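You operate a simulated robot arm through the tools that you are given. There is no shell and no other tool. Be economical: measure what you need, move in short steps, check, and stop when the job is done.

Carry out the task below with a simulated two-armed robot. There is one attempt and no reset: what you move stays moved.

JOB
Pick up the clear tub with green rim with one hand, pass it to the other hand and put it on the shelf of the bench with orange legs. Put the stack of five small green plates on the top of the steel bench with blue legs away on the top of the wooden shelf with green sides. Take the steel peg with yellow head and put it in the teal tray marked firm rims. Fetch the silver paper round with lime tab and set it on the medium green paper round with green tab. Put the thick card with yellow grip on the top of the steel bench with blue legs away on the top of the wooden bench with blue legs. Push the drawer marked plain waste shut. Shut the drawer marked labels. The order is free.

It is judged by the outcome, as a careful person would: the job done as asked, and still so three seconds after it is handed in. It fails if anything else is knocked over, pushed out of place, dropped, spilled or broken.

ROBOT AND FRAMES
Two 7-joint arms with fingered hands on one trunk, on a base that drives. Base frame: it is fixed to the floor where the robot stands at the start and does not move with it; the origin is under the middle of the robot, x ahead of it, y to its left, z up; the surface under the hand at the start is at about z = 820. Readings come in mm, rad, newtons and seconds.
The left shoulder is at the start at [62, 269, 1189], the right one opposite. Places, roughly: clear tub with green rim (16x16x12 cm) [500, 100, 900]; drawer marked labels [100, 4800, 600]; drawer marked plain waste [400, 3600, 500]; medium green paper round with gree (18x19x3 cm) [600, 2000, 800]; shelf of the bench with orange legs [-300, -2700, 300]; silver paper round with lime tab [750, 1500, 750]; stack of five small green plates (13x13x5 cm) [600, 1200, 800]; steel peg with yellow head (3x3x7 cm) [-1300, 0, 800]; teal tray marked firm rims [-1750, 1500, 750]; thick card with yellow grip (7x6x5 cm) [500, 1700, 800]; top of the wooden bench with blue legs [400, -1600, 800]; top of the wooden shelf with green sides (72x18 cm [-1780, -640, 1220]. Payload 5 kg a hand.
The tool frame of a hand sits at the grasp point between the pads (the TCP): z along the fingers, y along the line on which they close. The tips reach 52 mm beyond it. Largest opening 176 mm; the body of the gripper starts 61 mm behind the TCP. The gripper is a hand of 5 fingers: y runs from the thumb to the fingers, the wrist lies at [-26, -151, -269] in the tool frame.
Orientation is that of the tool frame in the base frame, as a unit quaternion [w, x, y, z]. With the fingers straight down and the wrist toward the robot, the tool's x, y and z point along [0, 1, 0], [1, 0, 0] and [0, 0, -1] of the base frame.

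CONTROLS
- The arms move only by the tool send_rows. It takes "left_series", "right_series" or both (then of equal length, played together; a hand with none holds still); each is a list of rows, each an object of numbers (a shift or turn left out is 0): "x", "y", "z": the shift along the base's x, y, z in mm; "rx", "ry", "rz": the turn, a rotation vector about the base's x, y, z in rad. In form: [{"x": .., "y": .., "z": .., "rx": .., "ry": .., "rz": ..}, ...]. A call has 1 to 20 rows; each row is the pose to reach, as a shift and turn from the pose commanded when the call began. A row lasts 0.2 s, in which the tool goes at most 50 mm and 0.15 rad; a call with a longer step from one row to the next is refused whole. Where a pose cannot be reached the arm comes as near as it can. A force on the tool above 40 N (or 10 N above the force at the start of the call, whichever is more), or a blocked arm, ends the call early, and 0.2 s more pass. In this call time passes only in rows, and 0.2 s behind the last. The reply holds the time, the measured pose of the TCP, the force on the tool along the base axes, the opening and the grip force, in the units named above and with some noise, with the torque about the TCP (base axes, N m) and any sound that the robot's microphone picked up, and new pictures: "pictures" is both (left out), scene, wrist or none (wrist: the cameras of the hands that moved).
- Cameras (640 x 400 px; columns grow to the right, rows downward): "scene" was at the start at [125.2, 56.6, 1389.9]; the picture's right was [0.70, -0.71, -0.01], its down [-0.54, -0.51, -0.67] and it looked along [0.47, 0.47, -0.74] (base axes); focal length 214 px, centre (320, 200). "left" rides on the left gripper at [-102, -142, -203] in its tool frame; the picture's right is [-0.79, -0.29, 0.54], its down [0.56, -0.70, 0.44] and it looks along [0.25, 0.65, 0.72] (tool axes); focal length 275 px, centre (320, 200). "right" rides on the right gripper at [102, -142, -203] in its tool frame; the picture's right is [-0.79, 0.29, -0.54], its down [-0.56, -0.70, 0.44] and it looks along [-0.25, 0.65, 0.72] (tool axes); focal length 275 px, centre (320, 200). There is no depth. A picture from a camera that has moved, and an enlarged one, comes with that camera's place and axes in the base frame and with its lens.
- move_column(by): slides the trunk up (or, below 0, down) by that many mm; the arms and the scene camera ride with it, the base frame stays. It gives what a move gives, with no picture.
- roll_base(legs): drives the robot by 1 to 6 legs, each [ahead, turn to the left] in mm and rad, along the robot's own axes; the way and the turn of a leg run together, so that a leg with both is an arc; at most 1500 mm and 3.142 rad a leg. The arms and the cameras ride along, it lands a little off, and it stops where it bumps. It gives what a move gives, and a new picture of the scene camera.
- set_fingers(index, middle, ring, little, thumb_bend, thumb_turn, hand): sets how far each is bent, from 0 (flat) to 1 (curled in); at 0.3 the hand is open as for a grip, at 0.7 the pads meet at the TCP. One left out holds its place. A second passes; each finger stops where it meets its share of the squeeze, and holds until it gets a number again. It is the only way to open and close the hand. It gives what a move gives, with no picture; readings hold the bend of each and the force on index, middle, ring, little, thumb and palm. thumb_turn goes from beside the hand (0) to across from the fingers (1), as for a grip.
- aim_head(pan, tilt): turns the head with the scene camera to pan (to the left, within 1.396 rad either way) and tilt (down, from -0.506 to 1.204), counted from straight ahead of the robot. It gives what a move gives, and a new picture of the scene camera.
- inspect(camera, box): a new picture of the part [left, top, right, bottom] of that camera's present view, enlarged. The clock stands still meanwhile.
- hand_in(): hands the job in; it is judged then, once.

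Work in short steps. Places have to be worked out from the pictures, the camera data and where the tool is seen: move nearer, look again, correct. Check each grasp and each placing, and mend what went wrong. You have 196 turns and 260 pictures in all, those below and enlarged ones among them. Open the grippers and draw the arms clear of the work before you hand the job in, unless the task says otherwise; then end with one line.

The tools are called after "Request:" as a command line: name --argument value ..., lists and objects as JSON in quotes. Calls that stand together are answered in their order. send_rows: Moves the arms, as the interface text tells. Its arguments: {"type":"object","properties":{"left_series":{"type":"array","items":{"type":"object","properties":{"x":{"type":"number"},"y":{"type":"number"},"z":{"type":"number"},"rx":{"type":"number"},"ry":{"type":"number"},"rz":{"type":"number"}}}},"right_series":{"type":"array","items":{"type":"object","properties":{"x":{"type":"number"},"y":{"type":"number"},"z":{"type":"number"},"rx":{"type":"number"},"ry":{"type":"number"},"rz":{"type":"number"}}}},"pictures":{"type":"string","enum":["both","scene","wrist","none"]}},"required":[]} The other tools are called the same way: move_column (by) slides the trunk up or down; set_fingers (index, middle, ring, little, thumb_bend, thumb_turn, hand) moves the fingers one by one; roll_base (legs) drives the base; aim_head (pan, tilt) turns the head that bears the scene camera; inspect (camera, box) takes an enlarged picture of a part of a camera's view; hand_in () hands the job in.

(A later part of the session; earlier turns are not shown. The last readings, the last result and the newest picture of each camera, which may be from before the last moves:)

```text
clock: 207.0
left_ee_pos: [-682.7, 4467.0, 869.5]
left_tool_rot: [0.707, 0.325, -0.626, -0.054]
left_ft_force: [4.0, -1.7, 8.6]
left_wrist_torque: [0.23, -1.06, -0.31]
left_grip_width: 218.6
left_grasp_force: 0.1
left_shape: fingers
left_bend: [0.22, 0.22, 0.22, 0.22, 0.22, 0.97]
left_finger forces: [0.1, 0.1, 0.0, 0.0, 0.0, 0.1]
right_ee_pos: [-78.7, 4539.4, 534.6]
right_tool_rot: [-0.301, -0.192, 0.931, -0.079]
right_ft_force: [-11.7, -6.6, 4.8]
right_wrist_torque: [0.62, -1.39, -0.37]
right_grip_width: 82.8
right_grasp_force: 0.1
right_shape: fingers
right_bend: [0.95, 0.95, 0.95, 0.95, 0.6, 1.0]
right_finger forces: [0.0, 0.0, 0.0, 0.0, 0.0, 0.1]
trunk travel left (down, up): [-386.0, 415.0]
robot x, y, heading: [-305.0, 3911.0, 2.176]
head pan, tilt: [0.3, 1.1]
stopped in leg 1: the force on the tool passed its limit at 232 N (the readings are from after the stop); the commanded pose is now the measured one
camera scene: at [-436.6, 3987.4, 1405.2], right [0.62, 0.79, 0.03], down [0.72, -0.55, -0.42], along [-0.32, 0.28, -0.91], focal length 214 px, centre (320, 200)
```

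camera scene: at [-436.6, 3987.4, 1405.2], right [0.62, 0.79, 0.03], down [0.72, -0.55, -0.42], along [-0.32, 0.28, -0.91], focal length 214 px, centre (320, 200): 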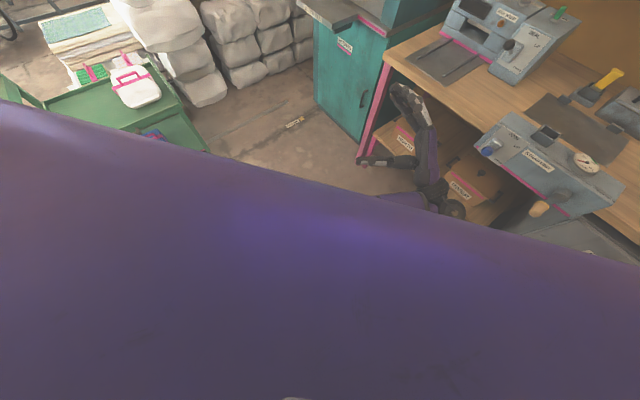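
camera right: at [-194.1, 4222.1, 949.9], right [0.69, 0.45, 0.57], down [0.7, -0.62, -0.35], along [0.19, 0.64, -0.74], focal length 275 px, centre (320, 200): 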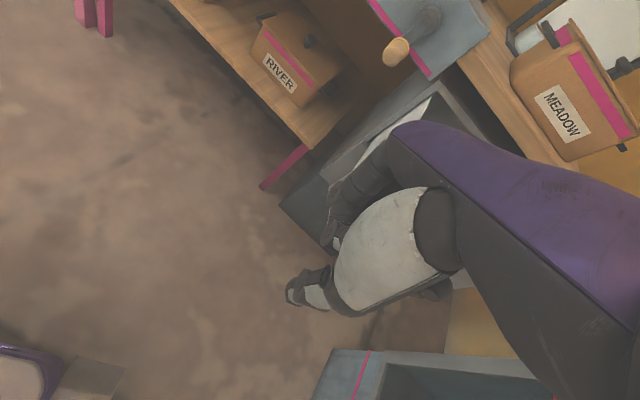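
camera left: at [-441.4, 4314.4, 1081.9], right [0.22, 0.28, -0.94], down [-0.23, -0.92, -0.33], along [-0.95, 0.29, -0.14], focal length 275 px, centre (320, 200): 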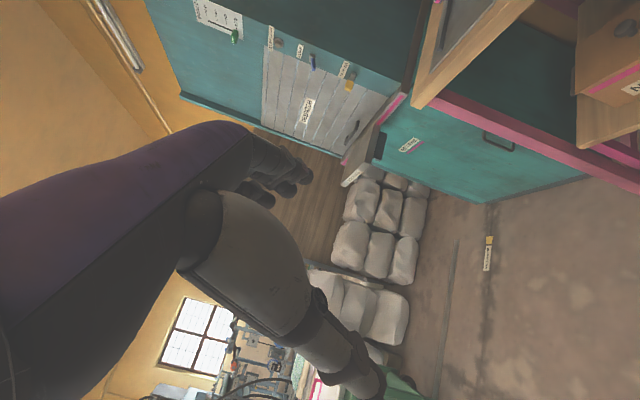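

Trying to back straight away from the desk with base-only motion.

Request:
roll_base --legs '[[-120, 0]]'

Request:
aim_head --pan -0.9 --tilt 0.9

```text
clock: 207.7
left_ee_pos: [-669.4, 4457.7, 879.2]
left_tool_rot: [0.719, 0.33, -0.609, -0.056]
left_ft_force: [0.0, 0.1, -1.0]
left_wrist_torque: [-0.03, -0.02, 0.01]
left_grip_width: 218.8
left_grasp_force: 0.0
left_shape: fingers
left_bend: [0.22, 0.22, 0.22, 0.22, 0.22, 0.98]
left_finger forces: [0.0, 0.0, 0.0, 0.0, 0.0, 0.0]
right_ee_pos: [-75.4, 4551.1, 540.6]
right_tool_rot: [-0.324, -0.196, 0.924, -0.06]
right_ft_force: [-2.1, -2.9, 1.5]
right_wrist_torque: [0.22, -0.33, -0.24]
right_grip_width: 82.2
right_grasp_force: 0.1
right_shape: fingers
right_bend: [0.95, 0.95, 0.95, 0.95, 0.6, 1.0]
right_finger forces: [0.0, 0.1, 0.0, 0.0, 0.0, 0.0]
trunk travel left (down, up): [-386.0, 415.0]
robot x, y, heading: [-305.3, 3917.6, 2.182]
head pan, tilt: [0.3, 1.1]
stopped in leg 1: the robot was blocked; the commanded pose is now the measured one
camera scene: at [-438.2, 3996.8, 1405.1], right [0.61, 0.79, 0.02], down [0.72, -0.55, -0.42], along [-0.32, 0.27, -0.91], focal length 214 px, centre (320, 200)
```

scene: 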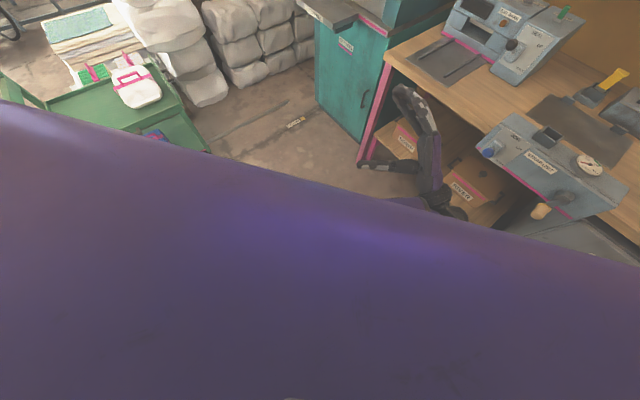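

```text
clock: 209.1
left_ee_pos: [-669.3, 4456.3, 878.8]
left_tool_rot: [0.719, 0.329, -0.61, -0.056]
left_ft_force: [0.0, 0.6, -0.5]
left_wrist_torque: [0.0, 0.05, 0.0]
left_grip_width: 218.8
left_grasp_force: 0.2
left_shape: fingers
left_bend: [0.22, 0.22, 0.22, 0.22, 0.22, 0.98]
left_finger forces: [0.0, 0.0, 0.1, 0.0, 0.1, 0.0]
right_ee_pos: [-76.9, 4552.0, 541.6]
right_tool_rot: [-0.323, -0.196, 0.924, -0.059]
right_ft_force: [-0.8, -0.2, 0.2]
right_wrist_torque: [-0.01, -0.05, -0.01]
right_grip_width: 82.5
right_grasp_force: 0.1
right_shape: fingers
right_bend: [0.95, 0.95, 0.95, 0.95, 0.6, 1.0]
right_finger forces: [0.1, 0.1, 0.0, 0.0, 0.0, 0.0]
trunk travel left (down, up): [-386.0, 415.0]
robot x, y, heading: [-307.1, 3911.4, 2.184]
head pan, tilt: [-0.901, 0.901]
camera scene: at [-367.3, 4031.2, 1421.7], right [0.96, -0.28, 0.04], down [-0.19, -0.76, -0.63], along [0.21, 0.59, -0.78], focal length 214 px, centre (320, 200)
```

scene: 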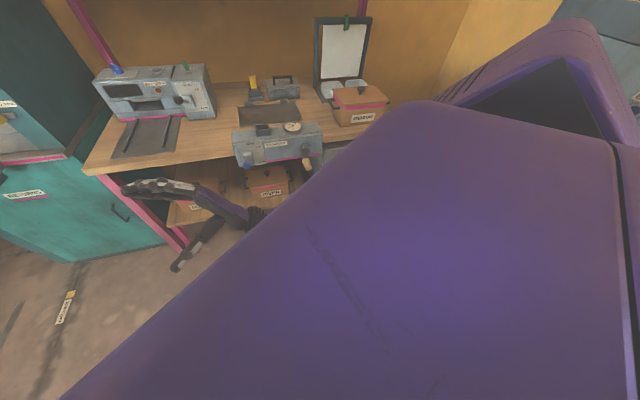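

Checking the right wrist camera: perhaps the fist is caught under/behind the drawer front.

Request:
inspect --camera "right" --box '[0, 0, 640, 400]'

```text
1.00 times, centred on (320, 200) of right (not enlarged: the box is as wide or as high as the picture)
camera zoom: at [23.8, 4436.2, 762.1], right [0.76, 0.65, -0.06], down [0.42, -0.57, -0.71], along [-0.49, 0.51, -0.71], focal length 275 px, centre (320, 200)
```

zoom: 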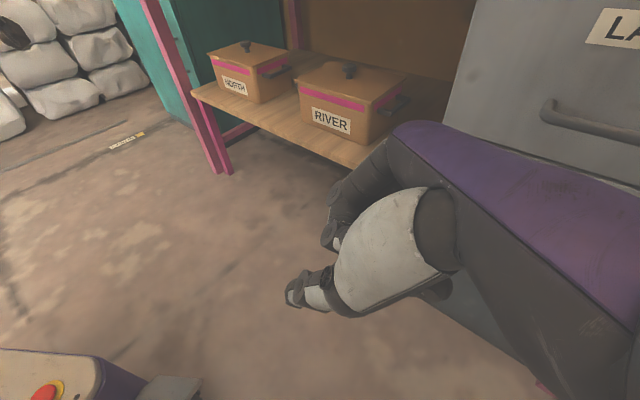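

The fist is low, in front of/under the drawer's left edge. I'll try to pull only the right hand down-and-back gently.

Request:
send_rows --right_series '[{"y": -10, "z": -8}, {"y": -25, "z": -12}, {"y": -45, "z": -12}, {"y": -70, "z": -12}]' --pictures "none"

```text
clock: 210.3
left_ee_pos: [-678.1, 4487.1, 880.8]
left_tool_rot: [0.726, 0.327, -0.602, -0.061]
left_ft_force: [3.3, -4.6, -5.1]
left_wrist_torque: [-0.16, 0.48, -0.63]
left_grip_width: 218.9
left_grasp_force: 0.0
left_shape: fingers
left_bend: [0.22, 0.22, 0.22, 0.22, 0.22, 0.97]
left_finger forces: [0.0, 0.0, 0.0, 0.0, 0.1, 0.0]
right_ee_pos: [-87.8, 4516.1, 523.8]
right_tool_rot: [-0.326, -0.206, 0.921, -0.056]
right_ft_force: [-1.8, 1.6, -0.5]
right_wrist_torque: [-0.11, -0.13, 0.13]
right_grip_width: 82.8
right_grasp_force: 0.2
right_shape: fingers
right_bend: [0.95, 0.95, 0.95, 0.95, 0.6, 1.0]
right_finger forces: [0.0, 0.0, 0.1, 0.0, 0.0, 0.1]
trunk travel left (down, up): [-386.0, 415.0]
robot x, y, heading: [-322.0, 3958.6, 2.261]
head pan, tilt: [-0.901, 0.901]
stopped in row 4 (right hand): the arm was blocked; the commanded pose is now the measured one
```

Folding the arm pushes the base forward, so the elbow bears on something behind it. Moving the fist left (−x) should tuck the elbow in instead.

Request:
send_rows --right_series '[{"x": -15}, {"x": -35}, {"x": -55, "y": 5}, {"x": -80, "y": 10}, {"x": -105, "y": 15}, {"x": -130, "y": 20}]' --pictures "none"

```text
clock: 211.7
left_ee_pos: [-675.5, 4487.9, 884.5]
left_tool_rot: [0.731, 0.331, -0.595, -0.053]
left_ft_force: [-1.9, 4.0, -1.9]
left_wrist_torque: [-0.13, 0.24, 0.5]
left_grip_width: 218.7
left_grasp_force: 0.0
left_shape: fingers
left_bend: [0.22, 0.22, 0.22, 0.22, 0.22, 0.98]
left_finger forces: [0.1, 0.0, 0.0, 0.1, 0.1, 0.0]
right_ee_pos: [-208.6, 4543.6, 520.2]
right_tool_rot: [-0.317, -0.228, 0.919, -0.065]
right_ft_force: [0.6, -1.1, -3.6]
right_wrist_torque: [-0.01, 0.4, -0.06]
right_grip_width: 82.6
right_grasp_force: 0.0
right_shape: fingers
right_bend: [0.95, 0.95, 0.95, 0.95, 0.6, 1.0]
right_finger forces: [0.0, 0.0, 0.0, 0.0, 0.0, 0.0]
trunk travel left (down, up): [-386.0, 415.0]
robot x, y, heading: [-310.1, 3958.9, 2.269]
head pan, tilt: [-0.901, 0.901]
```

Free and steady. Now move the left hand outward to the robot's left and up.

Request:
send_rows --left_series '[{"x": -15, "y": -15, "z": 10}, {"x": -40, "y": -35, "z": 25}, {"x": -65, "y": -60, "z": 45}, {"x": -95, "y": -85, "z": 70}, {"x": -125, "y": -110, "z": 95}, {"x": -155, "y": -135, "z": 120}, {"x": -180, "y": -160, "z": 140}]' --pictures "scene"

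```text
clock: 212.5
left_ee_pos: [-722.7, 4383.2, 950.6]
left_tool_rot: [0.732, 0.349, -0.582, -0.054]
left_ft_force: [-5.6, -30.7, 9.4]
left_wrist_torque: [0.65, -0.94, -3.13]
left_grip_width: 218.4
left_grasp_force: 0.1
left_shape: fingers
left_bend: [0.22, 0.22, 0.22, 0.22, 0.22, 0.98]
left_finger forces: [0.1, 0.0, 0.0, 0.0, 0.1, 0.1]
right_ee_pos: [-202.9, 4530.2, 527.1]
right_tool_rot: [-0.323, -0.248, 0.912, -0.056]
right_ft_force: [6.5, -6.2, -13.2]
right_wrist_torque: [0.27, 1.62, -0.73]
right_grip_width: 83.1
right_grasp_force: 0.0
right_shape: fingers
right_bend: [0.95, 0.95, 0.95, 0.95, 0.59, 1.0]
right_finger forces: [0.0, 0.0, 0.0, 0.0, 0.1, 0.0]
trunk travel left (down, up): [-386.0, 415.0]
robot x, y, heading: [-268.6, 3977.6, 2.439]
head pan, tilt: [-0.901, 0.901]
stopped in row 4 (right hand): the arm was blocked; the commanded pose is now the measured one
camera scene: at [-318.0, 4099.6, 1418.4], right [1.0, -0.03, 0.01], down [-0.02, -0.79, -0.61], along [0.03, 0.61, -0.79], focal length 214 px, centre (320, 200)
```

scene: 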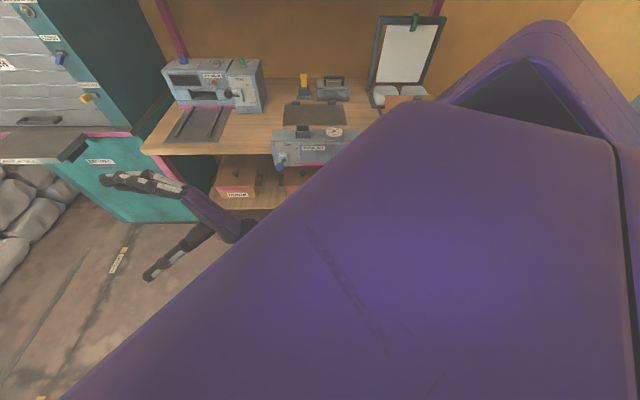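

Trying a further counter-clockwise turn by base only, which should swing both arms into the open area.

Request:
roll_base --legs '[[0, 0.4]]'

```text
clock: 214.7
left_ee_pos: [-860.4, 4189.4, 950.7]
left_tool_rot: [0.729, 0.452, -0.506, 0.086]
left_ft_force: [-2.5, -0.8, -1.5]
left_wrist_torque: [-0.12, 0.09, 0.11]
left_grip_width: 218.6
left_grasp_force: 0.0
left_shape: fingers
left_bend: [0.22, 0.22, 0.22, 0.22, 0.22, 0.98]
left_finger forces: [0.0, 0.0, 0.1, 0.0, 0.0, 0.0]
right_ee_pos: [-437.6, 4519.7, 534.3]
right_tool_rot: [-0.313, -0.413, 0.848, -0.114]
right_ft_force: [-1.4, -0.4, 0.1]
right_wrist_torque: [0.07, -0.13, 0.09]
right_grip_width: 82.4
right_grasp_force: 0.0
right_shape: fingers
right_bend: [0.95, 0.95, 0.95, 0.95, 0.6, 1.0]
right_finger forces: [0.0, 0.1, 0.0, 0.0, 0.0, 0.0]
trunk travel left (down, up): [-386.0, 415.0]
robot x, y, heading: [-280.8, 3988.5, 2.759]
head pan, tilt: [-0.901, 0.901]
camera scene: at [-364.5, 4082.6, 1421.0], right [0.96, 0.29, 0.01], down [0.23, -0.75, -0.61], along [-0.17, 0.59, -0.79], focal length 214 px, centre (320, 200)
```

scene: 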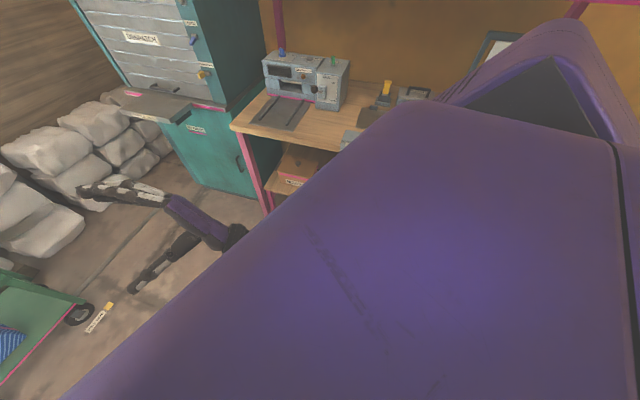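

It turned freely. Turning a little more to face −x, and looking straight ahead.

Request:
roll_base --legs '[[0, 0.38], [150, 0]]'

Request:
aim_head --pan 0.0 --tilt 0.6

```text
clock: 218.0
left_ee_pos: [-1033.0, 3956.2, 958.8]
left_tool_rot: [0.701, 0.543, -0.405, 0.222]
left_ft_force: [-0.4, -0.8, -0.1]
left_wrist_torque: [-0.01, -0.04, 0.03]
left_grip_width: 218.8
left_grasp_force: 0.1
left_shape: fingers
left_bend: [0.22, 0.22, 0.22, 0.22, 0.22, 0.98]
left_finger forces: [0.1, 0.1, 0.0, 0.1, 0.0, 0.0]
right_ee_pos: [-771.6, 4421.8, 538.8]
right_tool_rot: [-0.291, -0.569, 0.75, -0.168]
right_ft_force: [-0.4, -0.2, -0.5]
right_wrist_torque: [0.01, -0.01, -0.03]
right_grip_width: 82.3
right_grasp_force: 0.2
right_shape: fingers
right_bend: [0.95, 0.95, 0.95, 0.95, 0.6, 1.0]
right_finger forces: [0.1, 0.1, 0.0, 0.0, 0.1, 0.0]
trunk travel left (down, up): [-386.0, 415.0]
robot x, y, heading: [-434.0, 3984.1, -3.134]
head pan, tilt: [-0.901, 0.901]
camera scene: at [-543.9, 4045.0, 1421.0], right [0.78, 0.63, 0.01], down [0.5, -0.61, -0.61], along [-0.38, 0.48, -0.79], focal length 214 px, centre (320, 200)
```

scene: 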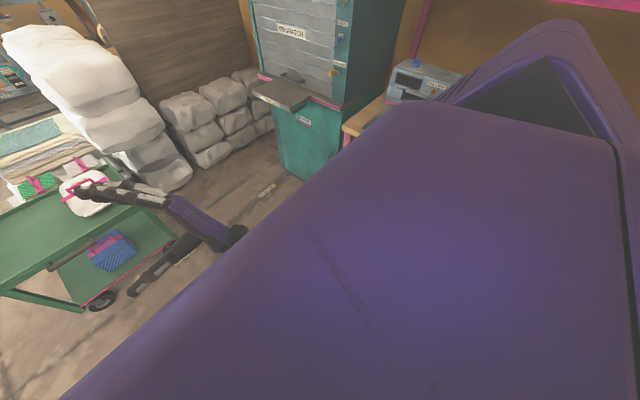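

```text
clock: 219.2
left_ee_pos: [-1020.1, 3954.8, 966.9]
left_tool_rot: [0.704, 0.545, -0.399, 0.22]
left_ft_force: [-0.1, 0.7, 0.9]
left_wrist_torque: [0.01, -0.04, -0.05]
left_grip_width: 218.9
left_grasp_force: 0.0
left_shape: fingers
left_bend: [0.22, 0.22, 0.22, 0.22, 0.22, 0.98]
left_finger forces: [0.0, 0.1, 0.1, 0.0, 0.0, 0.1]
right_ee_pos: [-763.9, 4419.9, 543.5]
right_tool_rot: [-0.296, -0.571, 0.748, -0.164]
right_ft_force: [-0.2, 0.9, -0.7]
right_wrist_torque: [0.0, 0.01, -0.03]
right_grip_width: 82.6
right_grasp_force: 0.1
right_shape: fingers
right_bend: [0.95, 0.95, 0.95, 0.95, 0.6, 1.0]
right_finger forces: [0.0, 0.0, 0.0, 0.0, 0.0, 0.1]
trunk travel left (down, up): [-386.0, 415.0]
robot x, y, heading: [-434.2, 3986.7, -3.133]
head pan, tilt: [0.0, 0.6]
camera scene: at [-584.6, 3985.8, 1445.3], right [0.0, 1.0, 0.0], down [0.58, 0.0, -0.82], along [-0.82, 0.0, -0.58], focal length 214 px, centre (320, 200)
```

scene: 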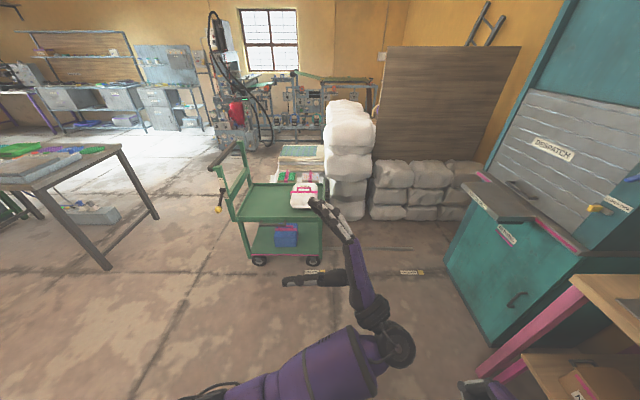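

Out in the open. Re-posing the left arm first to a standard fingers-down pose on its own side.

Request:
send_rows --left_series '[{"x": 5, "y": -18, "z": 5, "rx": 0.123, "ry": -0.064, "rz": -0.019}, {"x": 10, "y": -36, "z": 10, "rx": 0.245, "ry": -0.129, "rz": -0.039}, {"x": 15, "y": -54, "z": 15, "rx": 0.368, "ry": -0.193, "rz": -0.058}, {"x": 20, "y": -72, "z": 20, "rx": 0.491, "ry": -0.257, "rz": -0.077}, {"x": 26, "y": -90, "z": 25, "rx": 0.614, "ry": -0.321, "rz": -0.097}, {"x": 26, "y": -108, "z": 30, "rx": 0.737, "ry": -0.386, "rz": -0.116}, {"x": 26, "y": -126, "z": 33, "rx": 0.859, "ry": -0.45, "rz": -0.135}, {"x": 26, "y": -144, "z": 33, "rx": 0.982, "ry": -0.514, "rz": -0.155}, {"x": 26, "y": -162, "z": 33, "rx": 1.105, "ry": -0.578, "rz": -0.174}, {"x": 26, "y": -180, "z": 33, "rx": 1.228, "ry": -0.643, "rz": -0.193}, {"x": 26, "y": -200, "z": 33, "rx": 1.35, "ry": -0.707, "rz": -0.213}, {"x": 26, "y": -218, "z": 33, "rx": 1.473, "ry": -0.771, "rz": -0.232}]' --pictures "scene"

```text
clock: 221.8
left_ee_pos: [-1025.9, 3731.5, 920.0]
left_tool_rot: [0.026, 0.711, -0.703, 0.007]
left_ft_force: [-0.2, -0.3, -0.7]
left_wrist_torque: [0.08, -0.07, -0.02]
left_grip_width: 218.7
left_grasp_force: 0.2
left_shape: fingers
left_bend: [0.22, 0.22, 0.22, 0.22, 0.22, 0.97]
left_finger forces: [0.0, 0.0, 0.1, 0.1, 0.1, 0.1]
left hand out of reach, approached as far as the arm can: row 10, 11, 12
right_ee_pos: [-764.4, 4420.7, 543.7]
right_tool_rot: [-0.296, -0.571, 0.748, -0.165]
right_ft_force: [-0.2, 0.1, 0.2]
right_wrist_torque: [0.05, -0.04, -0.01]
right_grip_width: 82.5
right_grasp_force: 0.0
right_shape: fingers
right_bend: [0.95, 0.95, 0.95, 0.95, 0.6, 1.0]
right_finger forces: [0.0, 0.1, 0.0, 0.1, 0.0, 0.1]
trunk travel left (down, up): [-386.0, 415.0]
robot x, y, heading: [-433.8, 3982.4, -3.139]
head pan, tilt: [0.0, 0.6]
camera scene: at [-585.2, 3985.4, 1445.2], right [-0.01, 1.0, 0.0], down [0.58, 0.0, -0.82], along [-0.82, 0.0, -0.58], focal length 214 px, centre (320, 200)
```

scene: 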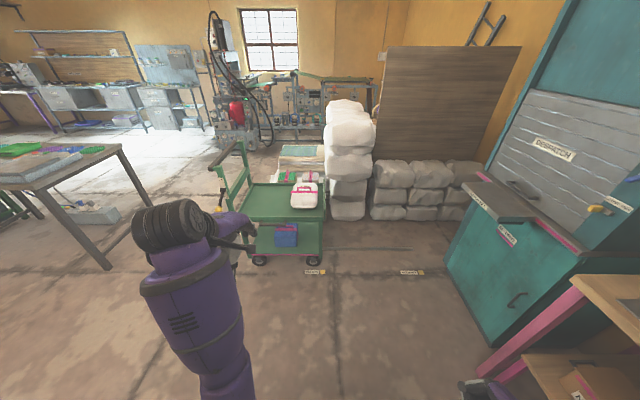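

Now the right arm to its standard pose too.

Request:
send_rows --right_series '[{"x": -15, "y": -20, "z": 20, "rx": 0.055, "ry": -0.016, "rz": 0.021}, {"x": -35, "y": -40, "z": 45, "rx": 0.111, "ry": -0.032, "rz": 0.043}, {"x": -55, "y": -60, "z": 75, "rx": 0.166, "ry": -0.048, "rz": 0.064}, {"x": -75, "y": -80, "z": 105, "rx": 0.222, "ry": -0.063, "rz": 0.085}, {"x": -95, "y": -95, "z": 135, "rx": 0.277, "ry": -0.079, "rz": 0.106}, {"x": -115, "y": -110, "z": 165, "rx": 0.333, "ry": -0.095, "rz": 0.128}, {"x": -135, "y": -125, "z": 200, "rx": 0.388, "ry": -0.111, "rz": 0.149}, {"x": -155, "y": -140, "z": 235, "rx": 0.443, "ry": -0.127, "rz": 0.17}, {"x": -175, "y": -155, "z": 270, "rx": 0.499, "ry": -0.143, "rz": 0.191}, {"x": -195, "y": -165, "z": 300, "rx": 0.554, "ry": -0.158, "rz": 0.213}, {"x": -215, "y": -175, "z": 330, "rx": 0.61, "ry": -0.174, "rz": 0.234}, {"x": -230, "y": -183, "z": 357, "rx": 0.665, "ry": -0.19, "rz": 0.255}]' --pictures "none"

Request:
aim_head --pan -1.3 --tilt 0.5

```text
clock: 223.4
left_ee_pos: [-1013.2, 3726.3, 936.8]
left_tool_rot: [0.037, 0.715, -0.699, -0.002]
left_ft_force: [5.0, -1.5, 3.2]
left_wrist_torque: [0.01, 0.65, 0.07]
left_grip_width: 218.8
left_grasp_force: 0.0
left_shape: fingers
left_bend: [0.22, 0.22, 0.22, 0.22, 0.22, 0.98]
left_finger forces: [0.0, 0.1, 0.0, 0.1, 0.0, 0.1]
right_ee_pos: [-898.5, 4356.7, 724.9]
right_tool_rot: [-0.092, -0.678, 0.729, -0.019]
right_ft_force: [3.9, -0.3, 2.2]
right_wrist_torque: [0.11, 0.38, -0.15]
right_grip_width: 82.5
right_grasp_force: 0.0
right_shape: fingers
right_bend: [0.95, 0.95, 0.95, 0.95, 0.6, 1.0]
right_finger forces: [0.0, 0.0, 0.0, 0.0, 0.0, 0.1]
right hand out of reach, approached as far as the arm can: row 6, 7, 8
trunk travel left (down, up): [-386.0, 415.0]
robot x, y, heading: [-430.6, 3987.7, -3.136]
head pan, tilt: [0.0, 0.6]
stopped in row 8 (right hand): the force on the tool passed its limit at 56 N (the readings are from after the stop); the commanded pose is now the measured one
```

```text
clock: 224.9
left_ee_pos: [-1016.2, 3727.6, 931.2]
left_tool_rot: [0.034, 0.714, -0.699, 0.002]
left_ft_force: [1.0, 0.6, 0.7]
left_wrist_torque: [-0.04, 0.03, 0.01]
left_grip_width: 219.0
left_grasp_force: 0.1
left_shape: fingers
left_bend: [0.22, 0.22, 0.22, 0.22, 0.22, 0.98]
left_finger forces: [0.0, 0.0, 0.0, 0.0, 0.0, 0.1]
right_ee_pos: [-901.1, 4355.2, 724.3]
right_tool_rot: [-0.091, -0.678, 0.729, -0.02]
right_ft_force: [0.2, 0.4, 0.4]
right_wrist_torque: [0.0, 0.0, -0.01]
right_grip_width: 82.3
right_grasp_force: 0.1
right_shape: fingers
right_bend: [0.95, 0.95, 0.95, 0.95, 0.6, 1.0]
right_finger forces: [0.0, 0.1, 0.1, 0.0, 0.0, 0.1]
trunk travel left (down, up): [-386.0, 415.0]
robot x, y, heading: [-431.7, 3984.7, -3.133]
head pan, tilt: [-1.3, 0.499]
camera scene: at [-521.2, 4073.8, 1455.3], right [0.96, 0.27, 0.01], down [0.14, -0.46, -0.88], along [-0.23, 0.84, -0.48], focal length 214 px, centre (320, 200)
```

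scene: 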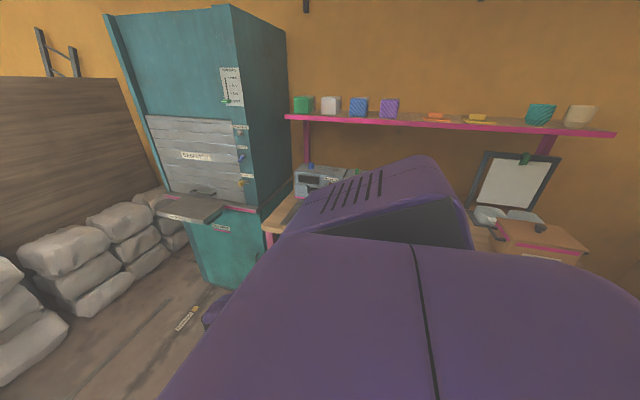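

The force stop came from the arm's near-limit fold, not an object. I'll move the right hand further out front, where it's comfortable.

Request:
send_rows --right_series '[{"x": -25, "y": -10, "z": 0}, {"x": -55, "y": -25, "z": 5}, {"x": -85, "y": -45, "z": 10, "rx": 0.04}, {"x": -115, "y": -70, "z": 20, "rx": 0.09}, {"x": -140, "y": -95, "z": 40, "rx": 0.13}, {"x": -155, "y": -118, "z": 65, "rx": 0.17}, {"x": -165, "y": -118, "z": 95, "rx": 0.17}]' --pictures "none"

```text
clock: 225.4
left_ee_pos: [-1002.1, 3721.9, 942.4]
left_tool_rot: [0.046, 0.716, -0.696, -0.005]
left_ft_force: [4.9, 0.1, 2.4]
left_wrist_torque: [-0.08, 0.58, 0.07]
left_grip_width: 218.9
left_grasp_force: 0.0
left_shape: fingers
left_bend: [0.22, 0.22, 0.22, 0.22, 0.22, 0.98]
left_finger forces: [0.1, 0.1, 0.0, 0.0, 0.0, 0.0]
right_ee_pos: [-908.6, 4386.0, 734.0]
right_tool_rot: [-0.073, -0.69, 0.72, 0.018]
right_ft_force: [3.4, -0.2, 1.4]
right_wrist_torque: [0.04, 0.34, -0.09]
right_grip_width: 82.4
right_grasp_force: 0.0
right_shape: fingers
right_bend: [0.95, 0.95, 0.95, 0.95, 0.6, 1.0]
right_finger forces: [0.0, 0.0, 0.1, 0.0, 0.0, 0.1]
right hand out of reach, approached as far as the arm can: row 1, 2
trunk travel left (down, up): [-386.0, 415.0]
robot x, y, heading: [-429.8, 3986.3, -3.137]
head pan, tilt: [-1.3, 0.499]
stopped in row 2 (right hand): the force on the tool passed its limit at 48 N (the readings are from after the stop); the commanded pose is now the measured one
```

The right arm seems in an awkward joint configuration; trying a lower, more forward route.

Request:
send_rows --right_series '[{"z": -25}, {"z": -55, "x": -10}, {"z": -85, "x": -35, "y": -10}, {"z": -105, "x": -65, "y": -25}, {"z": -105, "x": -100, "y": -45}, {"z": -105, "x": -135, "y": -70}, {"z": -105, "x": -165, "y": -95}]' --pictures "wrist"

```text
clock: 226.8
left_ee_pos: [-997.4, 3724.8, 948.3]
left_tool_rot: [0.054, 0.713, -0.699, -0.006]
left_ft_force: [4.2, -1.5, 2.7]
left_wrist_torque: [0.18, 0.54, 0.07]
left_grip_width: 218.8
left_grasp_force: 0.0
left_shape: fingers
left_bend: [0.22, 0.22, 0.22, 0.22, 0.22, 0.97]
left_finger forces: [0.1, 0.1, 0.0, 0.1, 0.0, 0.0]
right_ee_pos: [-945.1, 4375.6, 717.0]
right_tool_rot: [-0.107, -0.7, 0.705, 0.023]
right_ft_force: [3.0, 6.1, 1.7]
right_wrist_torque: [-0.51, 0.3, 0.09]
right_grip_width: 82.6
right_grasp_force: 0.1
right_shape: fingers
right_bend: [0.95, 0.95, 0.95, 0.95, 0.6, 1.0]
right_finger forces: [0.0, 0.1, 0.0, 0.0, 0.0, 0.1]
right hand out of reach, approached as far as the arm can: row 1, 2, 3, 4, 5, 6, 7
trunk travel left (down, up): [-386.0, 415.0]
robot x, y, heading: [-433.9, 3984.9, -3.137]
head pan, tilt: [-1.3, 0.499]
stopped in row 7 (right hand): the force on the tool passed its limit at 59 N (the readings are from after the stop); the commanded pose is now the measured one
camera right: at [-767.3, 4295.5, 901.0], right [-0.19, 0.85, 0.49], down [0.61, 0.49, -0.63], along [-0.77, 0.18, -0.61], focal length 275 px, centre (320, 200)
```

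right: 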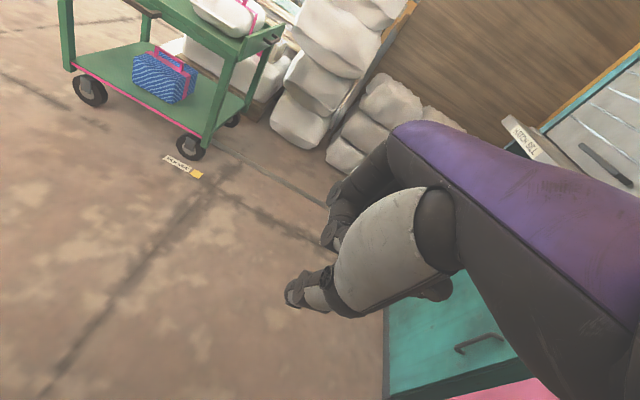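

The right arm is jammed at joint limits. I'll drive to open floor (facing −y) where I can swing it out wide and recover it.

Request:
roll_base --legs '[[0, 1.57], [700, 0]]'

Request:
aim_head --pan -0.5 --tilt 0.7

```text
clock: 237.9
left_ee_pos: [-121.7, 2718.1, 943.8]
left_tool_rot: [0.041, 0.997, 0.032, 0.052]
left_ft_force: [0.2, 0.7, 0.3]
left_wrist_torque: [0.0, -0.02, 0.02]
left_grip_width: 218.6
left_grasp_force: 0.0
left_shape: fingers
left_bend: [0.22, 0.22, 0.22, 0.22, 0.22, 0.98]
left_finger forces: [0.1, 0.0, 0.0, 0.0, 0.0, 0.1]
right_ee_pos: [-790.5, 2756.9, 713.0]
right_tool_rot: [0.089, 0.994, 0.011, 0.06]
right_ft_force: [0.3, 0.0, -0.5]
right_wrist_torque: [0.02, -0.02, 0.0]
right_grip_width: 82.8
right_grasp_force: 0.1
right_shape: fingers
right_bend: [0.95, 0.95, 0.95, 0.95, 0.6, 1.0]
right_finger forces: [0.0, 0.0, 0.1, 0.1, 0.0, 0.0]
trunk travel left (down, up): [-386.0, 415.0]
robot x, y, heading: [-411.5, 3280.5, -1.542]
head pan, tilt: [-1.3, 0.499]
camera scene: at [-500.0, 3192.6, 1455.2], right [-0.3, 0.95, 0.01], down [0.46, 0.16, -0.88], along [-0.84, -0.26, -0.48], focal length 214 px, centre (320, 200)
```

scene: 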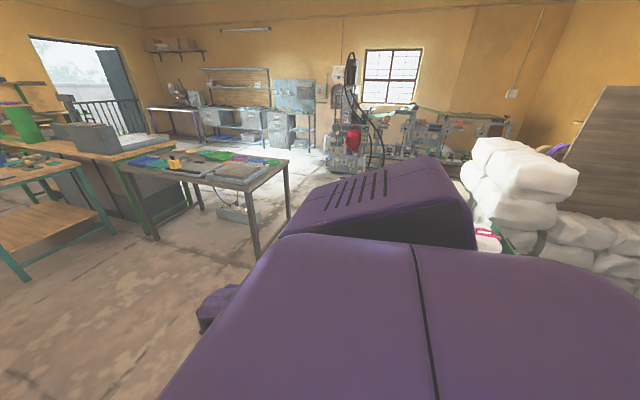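

```text
clock: 239.1
left_ee_pos: [-123.0, 2725.2, 945.8]
left_tool_rot: [0.038, 0.997, 0.029, 0.06]
left_ft_force: [0.2, 0.1, -0.3]
left_wrist_torque: [0.0, 0.0, 0.02]
left_grip_width: 218.8
left_grasp_force: 0.1
left_shape: fingers
left_bend: [0.22, 0.22, 0.22, 0.22, 0.22, 0.97]
left_finger forces: [0.1, 0.1, 0.0, 0.0, 0.1, 0.1]
right_ee_pos: [-790.0, 2765.5, 719.4]
right_tool_rot: [0.096, 0.994, 0.011, 0.06]
right_ft_force: [0.7, 0.1, 0.1]
right_wrist_torque: [0.0, 0.0, -0.01]
right_grip_width: 82.4
right_grasp_force: 0.1
right_shape: fingers
right_bend: [0.95, 0.95, 0.95, 0.95, 0.6, 1.0]
right_finger forces: [0.1, 0.1, 0.1, 0.0, 0.0, 0.1]
trunk travel left (down, up): [-386.0, 415.0]
robot x, y, heading: [-413.5, 3281.5, -1.538]
head pan, tilt: [-0.499, 0.7]
camera scene: at [-451.2, 3144.3, 1436.8], right [-0.89, 0.45, 0.01], down [0.29, 0.59, -0.76], along [-0.34, -0.67, -0.65], focal length 214 px, centre (320, 200)
```

scene: 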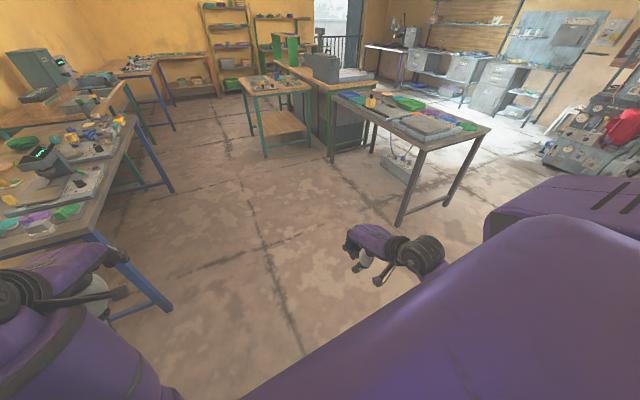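

Open space. The right hand pose looks nearly standard; testing an outward extension of the arm.

Request:
send_rows --right_series '[{"y": -25}, {"y": -55}, {"y": -90}, {"y": -125}, {"y": -150, "z": 20}, {"y": -160, "z": 50}, {"y": -160, "z": 85}]' --pictures "scene"

```text
clock: 240.7
left_ee_pos: [-120.9, 2726.5, 943.9]
left_tool_rot: [0.037, 0.997, 0.029, 0.06]
left_ft_force: [0.3, 0.8, 0.1]
left_wrist_torque: [-0.07, 0.08, 0.0]
left_grip_width: 218.4
left_grasp_force: 0.1
left_shape: fingers
left_bend: [0.22, 0.22, 0.22, 0.22, 0.22, 0.97]
left_finger forces: [0.0, 0.0, 0.0, 0.0, 0.1, 0.0]
right_ee_pos: [-791.8, 2607.0, 803.5]
right_tool_rot: [0.093, 0.994, 0.012, 0.06]
right_ft_force: [1.4, 1.5, -1.9]
right_wrist_torque: [-0.26, 0.09, -0.14]
right_grip_width: 82.6
right_grasp_force: 0.0
right_shape: fingers
right_bend: [0.95, 0.95, 0.95, 0.95, 0.6, 1.0]
right_finger forces: [0.0, 0.0, 0.0, 0.0, 0.1, 0.0]
trunk travel left (down, up): [-386.0, 415.0]
robot x, y, heading: [-413.4, 3279.2, -1.539]
head pan, tilt: [-0.499, 0.7]
camera scene: at [-450.7, 3144.8, 1437.0], right [-0.89, 0.45, 0.01], down [0.29, 0.59, -0.76], along [-0.34, -0.68, -0.65], focal length 214 px, centre (320, 200)
```

scene: 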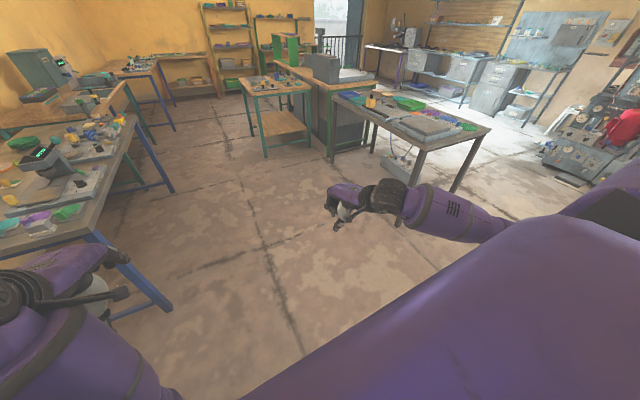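

Recovered. Key: keep the hands ≥600 mm out. I'll set the right fist at ~780 ahead, 260 right, high, then turn around counter-clockwise and line up again with LABELS.

Request:
send_rows --right_series '[{"x": 20, "y": -16, "z": 35}, {"x": 40, "y": -32, "z": 70}, {"x": 60, "y": -48, "z": 105}, {"x": 80, "y": -64, "z": 140}, {"x": 100, "y": -80, "z": 175}, {"x": 120, "y": -96, "z": 210}, {"x": 143, "y": -115, "z": 245}]' --pictures "none"

Request:
roll_base --legs '[[0, 1.56], [0, 1.56], [-500, 0]]'

```text
clock: 242.2
left_ee_pos: [-121.0, 2724.7, 943.9]
left_tool_rot: [0.035, 0.997, 0.03, 0.061]
left_ft_force: [1.0, -0.1, -0.3]
left_wrist_torque: [-0.13, 0.1, 0.0]
left_grip_width: 218.6
left_grasp_force: 0.2
left_shape: fingers
left_bend: [0.22, 0.22, 0.22, 0.22, 0.22, 0.97]
left_finger forces: [0.0, 0.0, 0.1, 0.1, 0.0, 0.0]
right_ee_pos: [-646.1, 2489.7, 1049.4]
right_tool_rot: [0.096, 0.994, 0.011, 0.06]
right_ft_force: [1.9, 1.2, -2.9]
right_wrist_torque: [-0.24, 0.06, -0.12]
right_grip_width: 82.3
right_grasp_force: 0.1
right_shape: fingers
right_bend: [0.95, 0.95, 0.95, 0.95, 0.6, 1.0]
right_finger forces: [0.1, 0.0, 0.0, 0.0, 0.0, 0.0]
trunk travel left (down, up): [-386.0, 415.0]
robot x, y, heading: [-414.7, 3281.6, -1.535]
head pan, tilt: [-0.499, 0.7]
```

```text
clock: 253.0
left_ee_pos: [-583.5, 3905.1, 958.0]
left_tool_rot: [-0.096, 0.089, 0.991, 0.043]
left_ft_force: [11.9, -1.9, 3.7]
left_wrist_torque: [0.22, 1.09, -0.38]
left_grip_width: 218.8
left_grasp_force: 0.1
left_shape: fingers
left_bend: [0.22, 0.22, 0.22, 0.22, 0.22, 0.97]
left_finger forces: [0.1, 0.0, 0.0, 0.1, 0.0, 0.0]
right_ee_pos: [15.9, 3955.3, 1074.3]
right_tool_rot: [-0.042, 0.123, 0.985, 0.116]
right_ft_force: [-6.8, -1.9, 1.8]
right_wrist_torque: [0.1, -0.82, -0.5]
right_grip_width: 82.5
right_grasp_force: 0.0
right_shape: fingers
right_bend: [0.95, 0.95, 0.95, 0.95, 0.6, 1.0]
right_finger forces: [0.0, 0.1, 0.0, 0.0, 0.0, 0.1]
trunk travel left (down, up): [-386.0, 415.0]
robot x, y, heading: [-376.2, 3278.1, 1.342]
head pan, tilt: [-0.499, 0.7]
stopped in leg 2: the robot was blocked; the commanded pose is now the measured one
camera scene: at [-311.6, 3396.9, 1437.5], right [0.75, -0.66, 0.01], down [-0.42, -0.49, -0.76], along [0.51, 0.57, -0.65], focal length 214 px, centre (320, 200)
```

scene: 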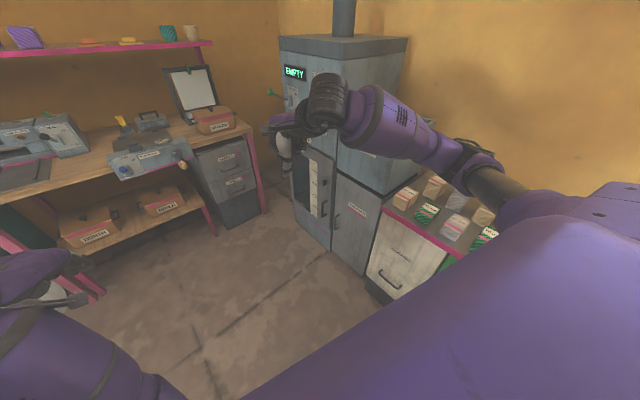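

LABELS now looks shut already — the earlier jam pushed it in. Zooming to verify it and to check the counter and desk.

Request:
inspect --camera "scene" --box '[140, 100, 290, 240]'

Request:
inspect --camera "scene" --box '[330, 60, 560, 310]'

```text
2.86 times, centred on (215, 170) of scene
camera zoom: at [-311.6, 3396.9, 1437.5], right [0.75, -0.66, 0.01], down [-0.42, -0.49, -0.76], along [0.51, 0.57, -0.65], focal length 613 px, centre (620, 286)
```

zoom: 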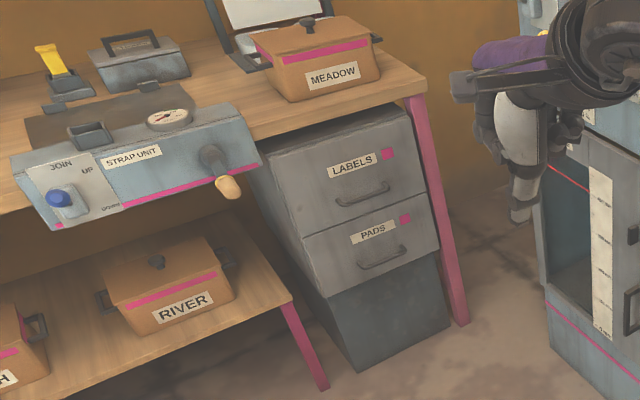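

```text
1.60 times, centred on (445, 185) of scene
camera zoom: at [-311.6, 3396.9, 1437.5], right [0.75, -0.66, 0.01], down [-0.42, -0.49, -0.76], along [0.51, 0.57, -0.65], focal length 343 px, centre (120, 224)
```

zoom: 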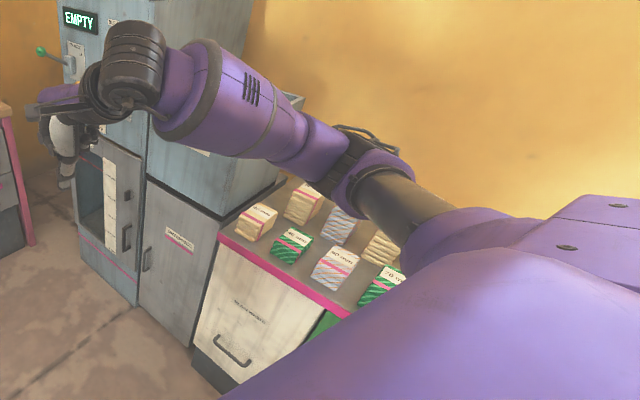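

LABELS is flush shut next to PADS, and the counter is intact. Both drawers are done. Next, drive to the steel bench: back off, turn, go down the lane and face +x at y≈1600.

Request:
roll_base --legs '[[0, -0.25], [-350, 0], [0, -1.33], [0, -1.33], [1250, 0], [0, 1.57]]'

Request:
aim_head --pan 0.0 --tilt 0.6

```text
clock: 279.2
left_ee_pos: [148.6, 1783.4, 965.1]
left_tool_rot: [-0.066, 0.832, 0.534, 0.136]
left_ft_force: [13.9, -50.2, -20.7]
left_wrist_torque: [1.17, 2.35, -4.97]
left_grip_width: 223.1
left_grasp_force: 29.0
left_shape: fingers
left_bend: [0.21, 0.18, 0.19, 0.22, 0.22, 0.97]
left_finger forces: [19.7, 32.0, 7.3, 0.0, 0.1, 0.0]
right_ee_pos: [20.5, 1174.0, 1089.3]
right_tool_rot: [0.075, 0.85, 0.508, 0.113]
right_ft_force: [-2.7, 3.0, 3.3]
right_wrist_torque: [-0.37, -0.06, -0.23]
right_grip_width: 82.5
right_grasp_force: 0.1
right_shape: fingers
right_bend: [0.95, 0.95, 0.95, 0.95, 0.6, 1.0]
right_finger forces: [0.0, 0.0, 0.0, 0.0, 0.0, 0.1]
trunk travel left (down, up): [-386.0, 415.0]
robot x, y, heading: [-527.4, 1696.9, -0.47]
head pan, tilt: [-0.499, 0.7]
stopped in leg 6: the force on the tool passed its limit at 65 N (the readings are from after the stop); the commanded pose is now the measured one
camera scene: at [-425.5, 1599.6, 1436.8], right [-0.82, -0.57, 0.01], down [-0.37, 0.54, -0.76], along [0.43, -0.63, -0.65], focal length 214 px, centre (320, 200)
```

scene: 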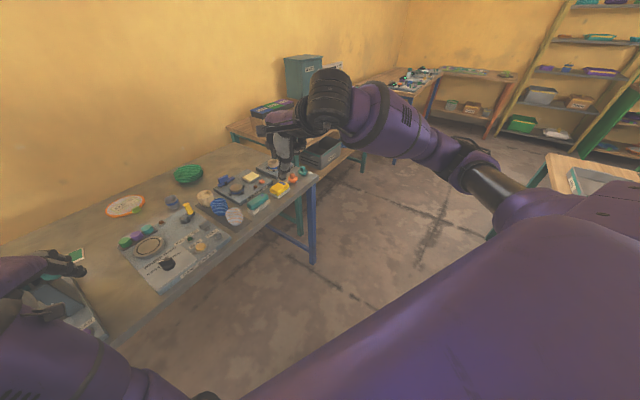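

```text
clock: 280.1
left_ee_pos: [148.3, 1782.8, 963.6]
left_tool_rot: [-0.069, 0.832, 0.534, 0.135]
left_ft_force: [5.5, -45.4, -1.8]
left_wrist_torque: [0.31, 0.33, -4.79]
left_grip_width: 223.1
left_grasp_force: 25.6
left_shape: fingers
left_bend: [0.21, 0.19, 0.2, 0.22, 0.22, 0.97]
left_finger forces: [19.1, 26.9, 5.8, 0.0, 0.1, 0.0]
right_ee_pos: [22.4, 1171.6, 1084.2]
right_tool_rot: [0.074, 0.851, 0.507, 0.113]
right_ft_force: [1.0, 0.3, 0.2]
right_wrist_torque: [-0.03, -0.01, 0.01]
right_grip_width: 82.5
right_grasp_force: 0.1
right_shape: fingers
right_bend: [0.95, 0.95, 0.95, 0.95, 0.6, 1.0]
right_finger forces: [0.0, 0.0, 0.0, 0.1, 0.0, 0.1]
trunk travel left (down, up): [-386.0, 415.0]
robot x, y, heading: [-526.6, 1699.2, -0.472]
head pan, tilt: [0.0, 0.6]
camera scene: at [-394.9, 1626.6, 1445.1], right [-0.45, -0.89, 0.0], down [-0.51, 0.26, -0.82], along [0.73, -0.37, -0.58], focal length 214 px, centre (320, 200)
```

scene: 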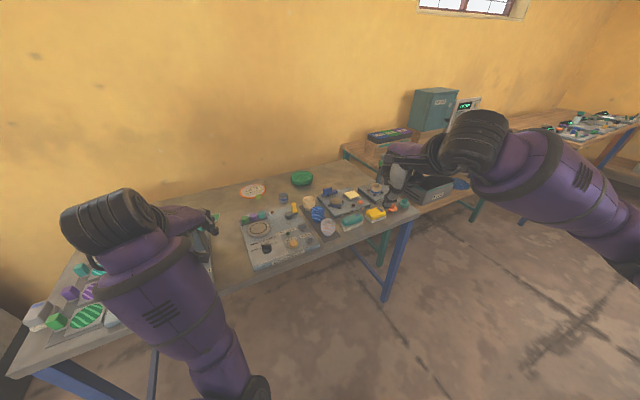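

The left fingers bumped a tall item on the bench. Backing the turn off slightly and inspecting.

Request:
roll_base --legs '[[0, -0.12]]'

Request:
aim_head --pan 0.45 --tilt 0.65

Request:
inspect --camera "left" --box '[0, 0, 640, 400]'

```text
clock: 280.9
left_ee_pos: [145.2, 1783.5, 966.8]
left_tool_rot: [-0.089, 0.838, 0.515, 0.154]
left_ft_force: [-12.9, -35.7, -8.2]
left_wrist_torque: [0.0, 0.55, -5.3]
left_grip_width: 214.5
left_grasp_force: 23.5
left_shape: fingers
left_bend: [0.23, 0.19, 0.21, 0.22, 0.22, 0.98]
left_finger forces: [22.4, 20.6, 4.5, 0.0, 0.1, 0.0]
right_ee_pos: [-11.4, 1181.6, 1108.6]
right_tool_rot: [0.088, 0.851, 0.503, 0.118]
right_ft_force: [-0.7, 3.8, 1.2]
right_wrist_torque: [-0.37, 0.02, -0.21]
right_grip_width: 82.3
right_grasp_force: 0.1
right_shape: fingers
right_bend: [0.95, 0.95, 0.95, 0.95, 0.6, 1.0]
right_finger forces: [0.0, 0.0, 0.0, 0.0, 0.0, 0.1]
trunk travel left (down, up): [-386.0, 415.0]
robot x, y, heading: [-529.9, 1698.9, -0.481]
head pan, tilt: [0.0, 0.6]
stopped in leg 1: the force on the tool passed its limit at 64 N (the readings are from after the stop); the commanded pose is now the measured one
camera scene: at [-397.0, 1629.5, 1445.2], right [-0.46, -0.89, 0.0], down [-0.51, 0.27, -0.82], along [0.73, -0.38, -0.58], focal length 214 px, centre (320, 200)
```

scene: 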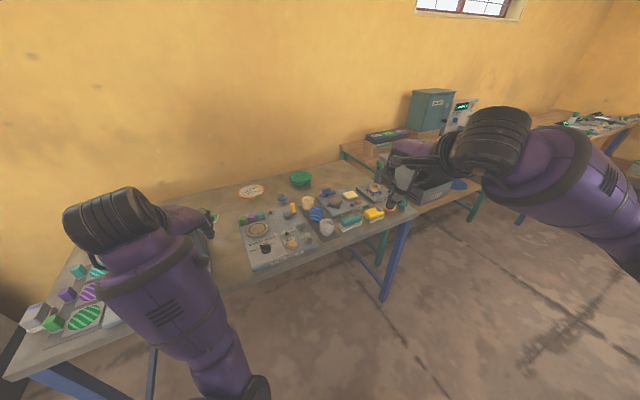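

```text
clock: 281.8
left_ee_pos: [145.4, 1782.7, 967.7]
left_tool_rot: [-0.09, 0.837, 0.517, 0.154]
left_ft_force: [-15.3, -35.2, -1.5]
left_wrist_torque: [0.02, 0.06, -4.94]
left_grip_width: 214.0
left_grasp_force: 22.2
left_shape: fingers
left_bend: [0.23, 0.19, 0.21, 0.22, 0.22, 0.98]
left_finger forces: [21.4, 19.3, 4.0, 0.0, 0.0, 0.0]
right_ee_pos: [-10.9, 1178.0, 1105.4]
right_tool_rot: [0.086, 0.851, 0.503, 0.12]
right_ft_force: [0.4, 0.4, -0.3]
right_wrist_torque: [0.03, 0.01, 0.02]
right_grip_width: 82.5
right_grasp_force: 0.0
right_shape: fingers
right_bend: [0.95, 0.95, 0.95, 0.95, 0.6, 1.0]
right_finger forces: [0.1, 0.0, 0.0, 0.0, 0.1, 0.0]
trunk travel left (down, up): [-386.0, 415.0]
robot x, y, heading: [-528.1, 1698.1, -0.48]
head pan, tilt: [0.45, 0.649]
camera scene: at [-389.0, 1664.3, 1441.2], right [-0.03, -1.0, -0.01], down [-0.61, 0.02, -0.79], along [0.79, -0.02, -0.61], focal length 214 px, centre (320, 200)
```

scene: 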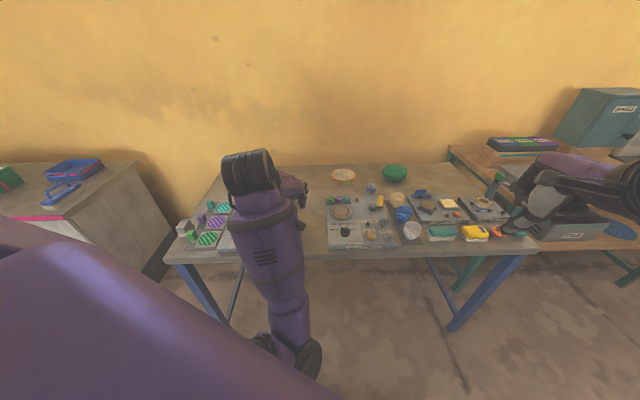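

```text
1.00 times, centred on (320, 200) of left (not enlarged: the box is as wide or as high as the picture)
camera zoom: at [-58.5, 1698.9, 1120.7], right [-0.5, -0.37, -0.79], down [-0.32, 0.92, -0.23], along [0.81, 0.14, -0.58], focal length 275 px, centre (320, 200)
```

zoom: 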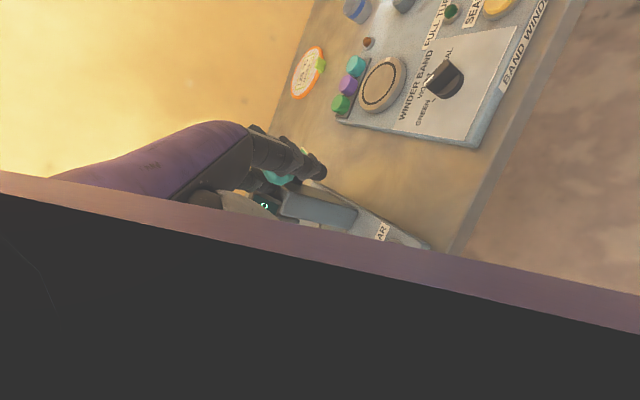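

The left fingers press on a device in +y. Easing the left hand away (−y) and straight up.

Request:
send_rows --left_series '[{"y": -12}, {"y": -24, "z": 5}, {"y": -30, "z": 25}, {"y": -30, "z": 55}, {"y": -30, "z": 85}]' --pictures "wrist"

```text
clock: 282.4
left_ee_pos: [143.8, 1786.2, 972.7]
left_tool_rot: [-0.099, 0.833, 0.52, 0.163]
left_ft_force: [2.8, -43.2, -31.3]
left_wrist_torque: [1.34, 3.45, -5.02]
left_grip_width: 214.8
left_grasp_force: 28.9
left_shape: fingers
left_bend: [0.23, 0.17, 0.2, 0.22, 0.22, 0.98]
left_finger forces: [20.8, 28.6, 8.5, 0.1, 0.0, 0.0]
left hand out of reach, approached as far as the arm can: row 1, 2
right_ee_pos: [-22.1, 1186.4, 1116.2]
right_tool_rot: [0.094, 0.851, 0.503, 0.123]
right_ft_force: [-0.4, 2.0, 1.4]
right_wrist_torque: [-0.22, -0.11, -0.17]
right_grip_width: 82.8
right_grasp_force: 0.0
right_shape: fingers
right_bend: [0.95, 0.95, 0.95, 0.95, 0.6, 1.0]
right_finger forces: [0.0, 0.0, 0.0, 0.0, 0.0, 0.1]
trunk travel left (down, up): [-386.0, 415.0]
robot x, y, heading: [-526.9, 1698.3, -0.482]
head pan, tilt: [0.45, 0.649]
stopped in row 2 (left hand): the force on the tool passed its limit at 55 N (the readings are from after the stop); the commanded pose is now the measured one
camera left: at [-59.6, 1695.8, 1121.7], right [-0.49, -0.35, -0.8], down [-0.33, 0.92, -0.21], along [0.81, 0.16, -0.57], focal length 275 px, centre (320, 200)
```

left: 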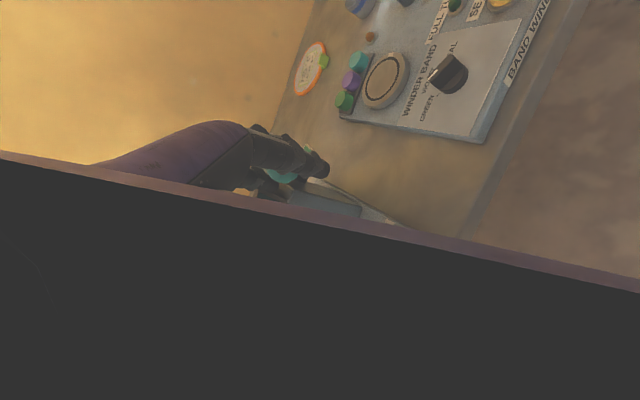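

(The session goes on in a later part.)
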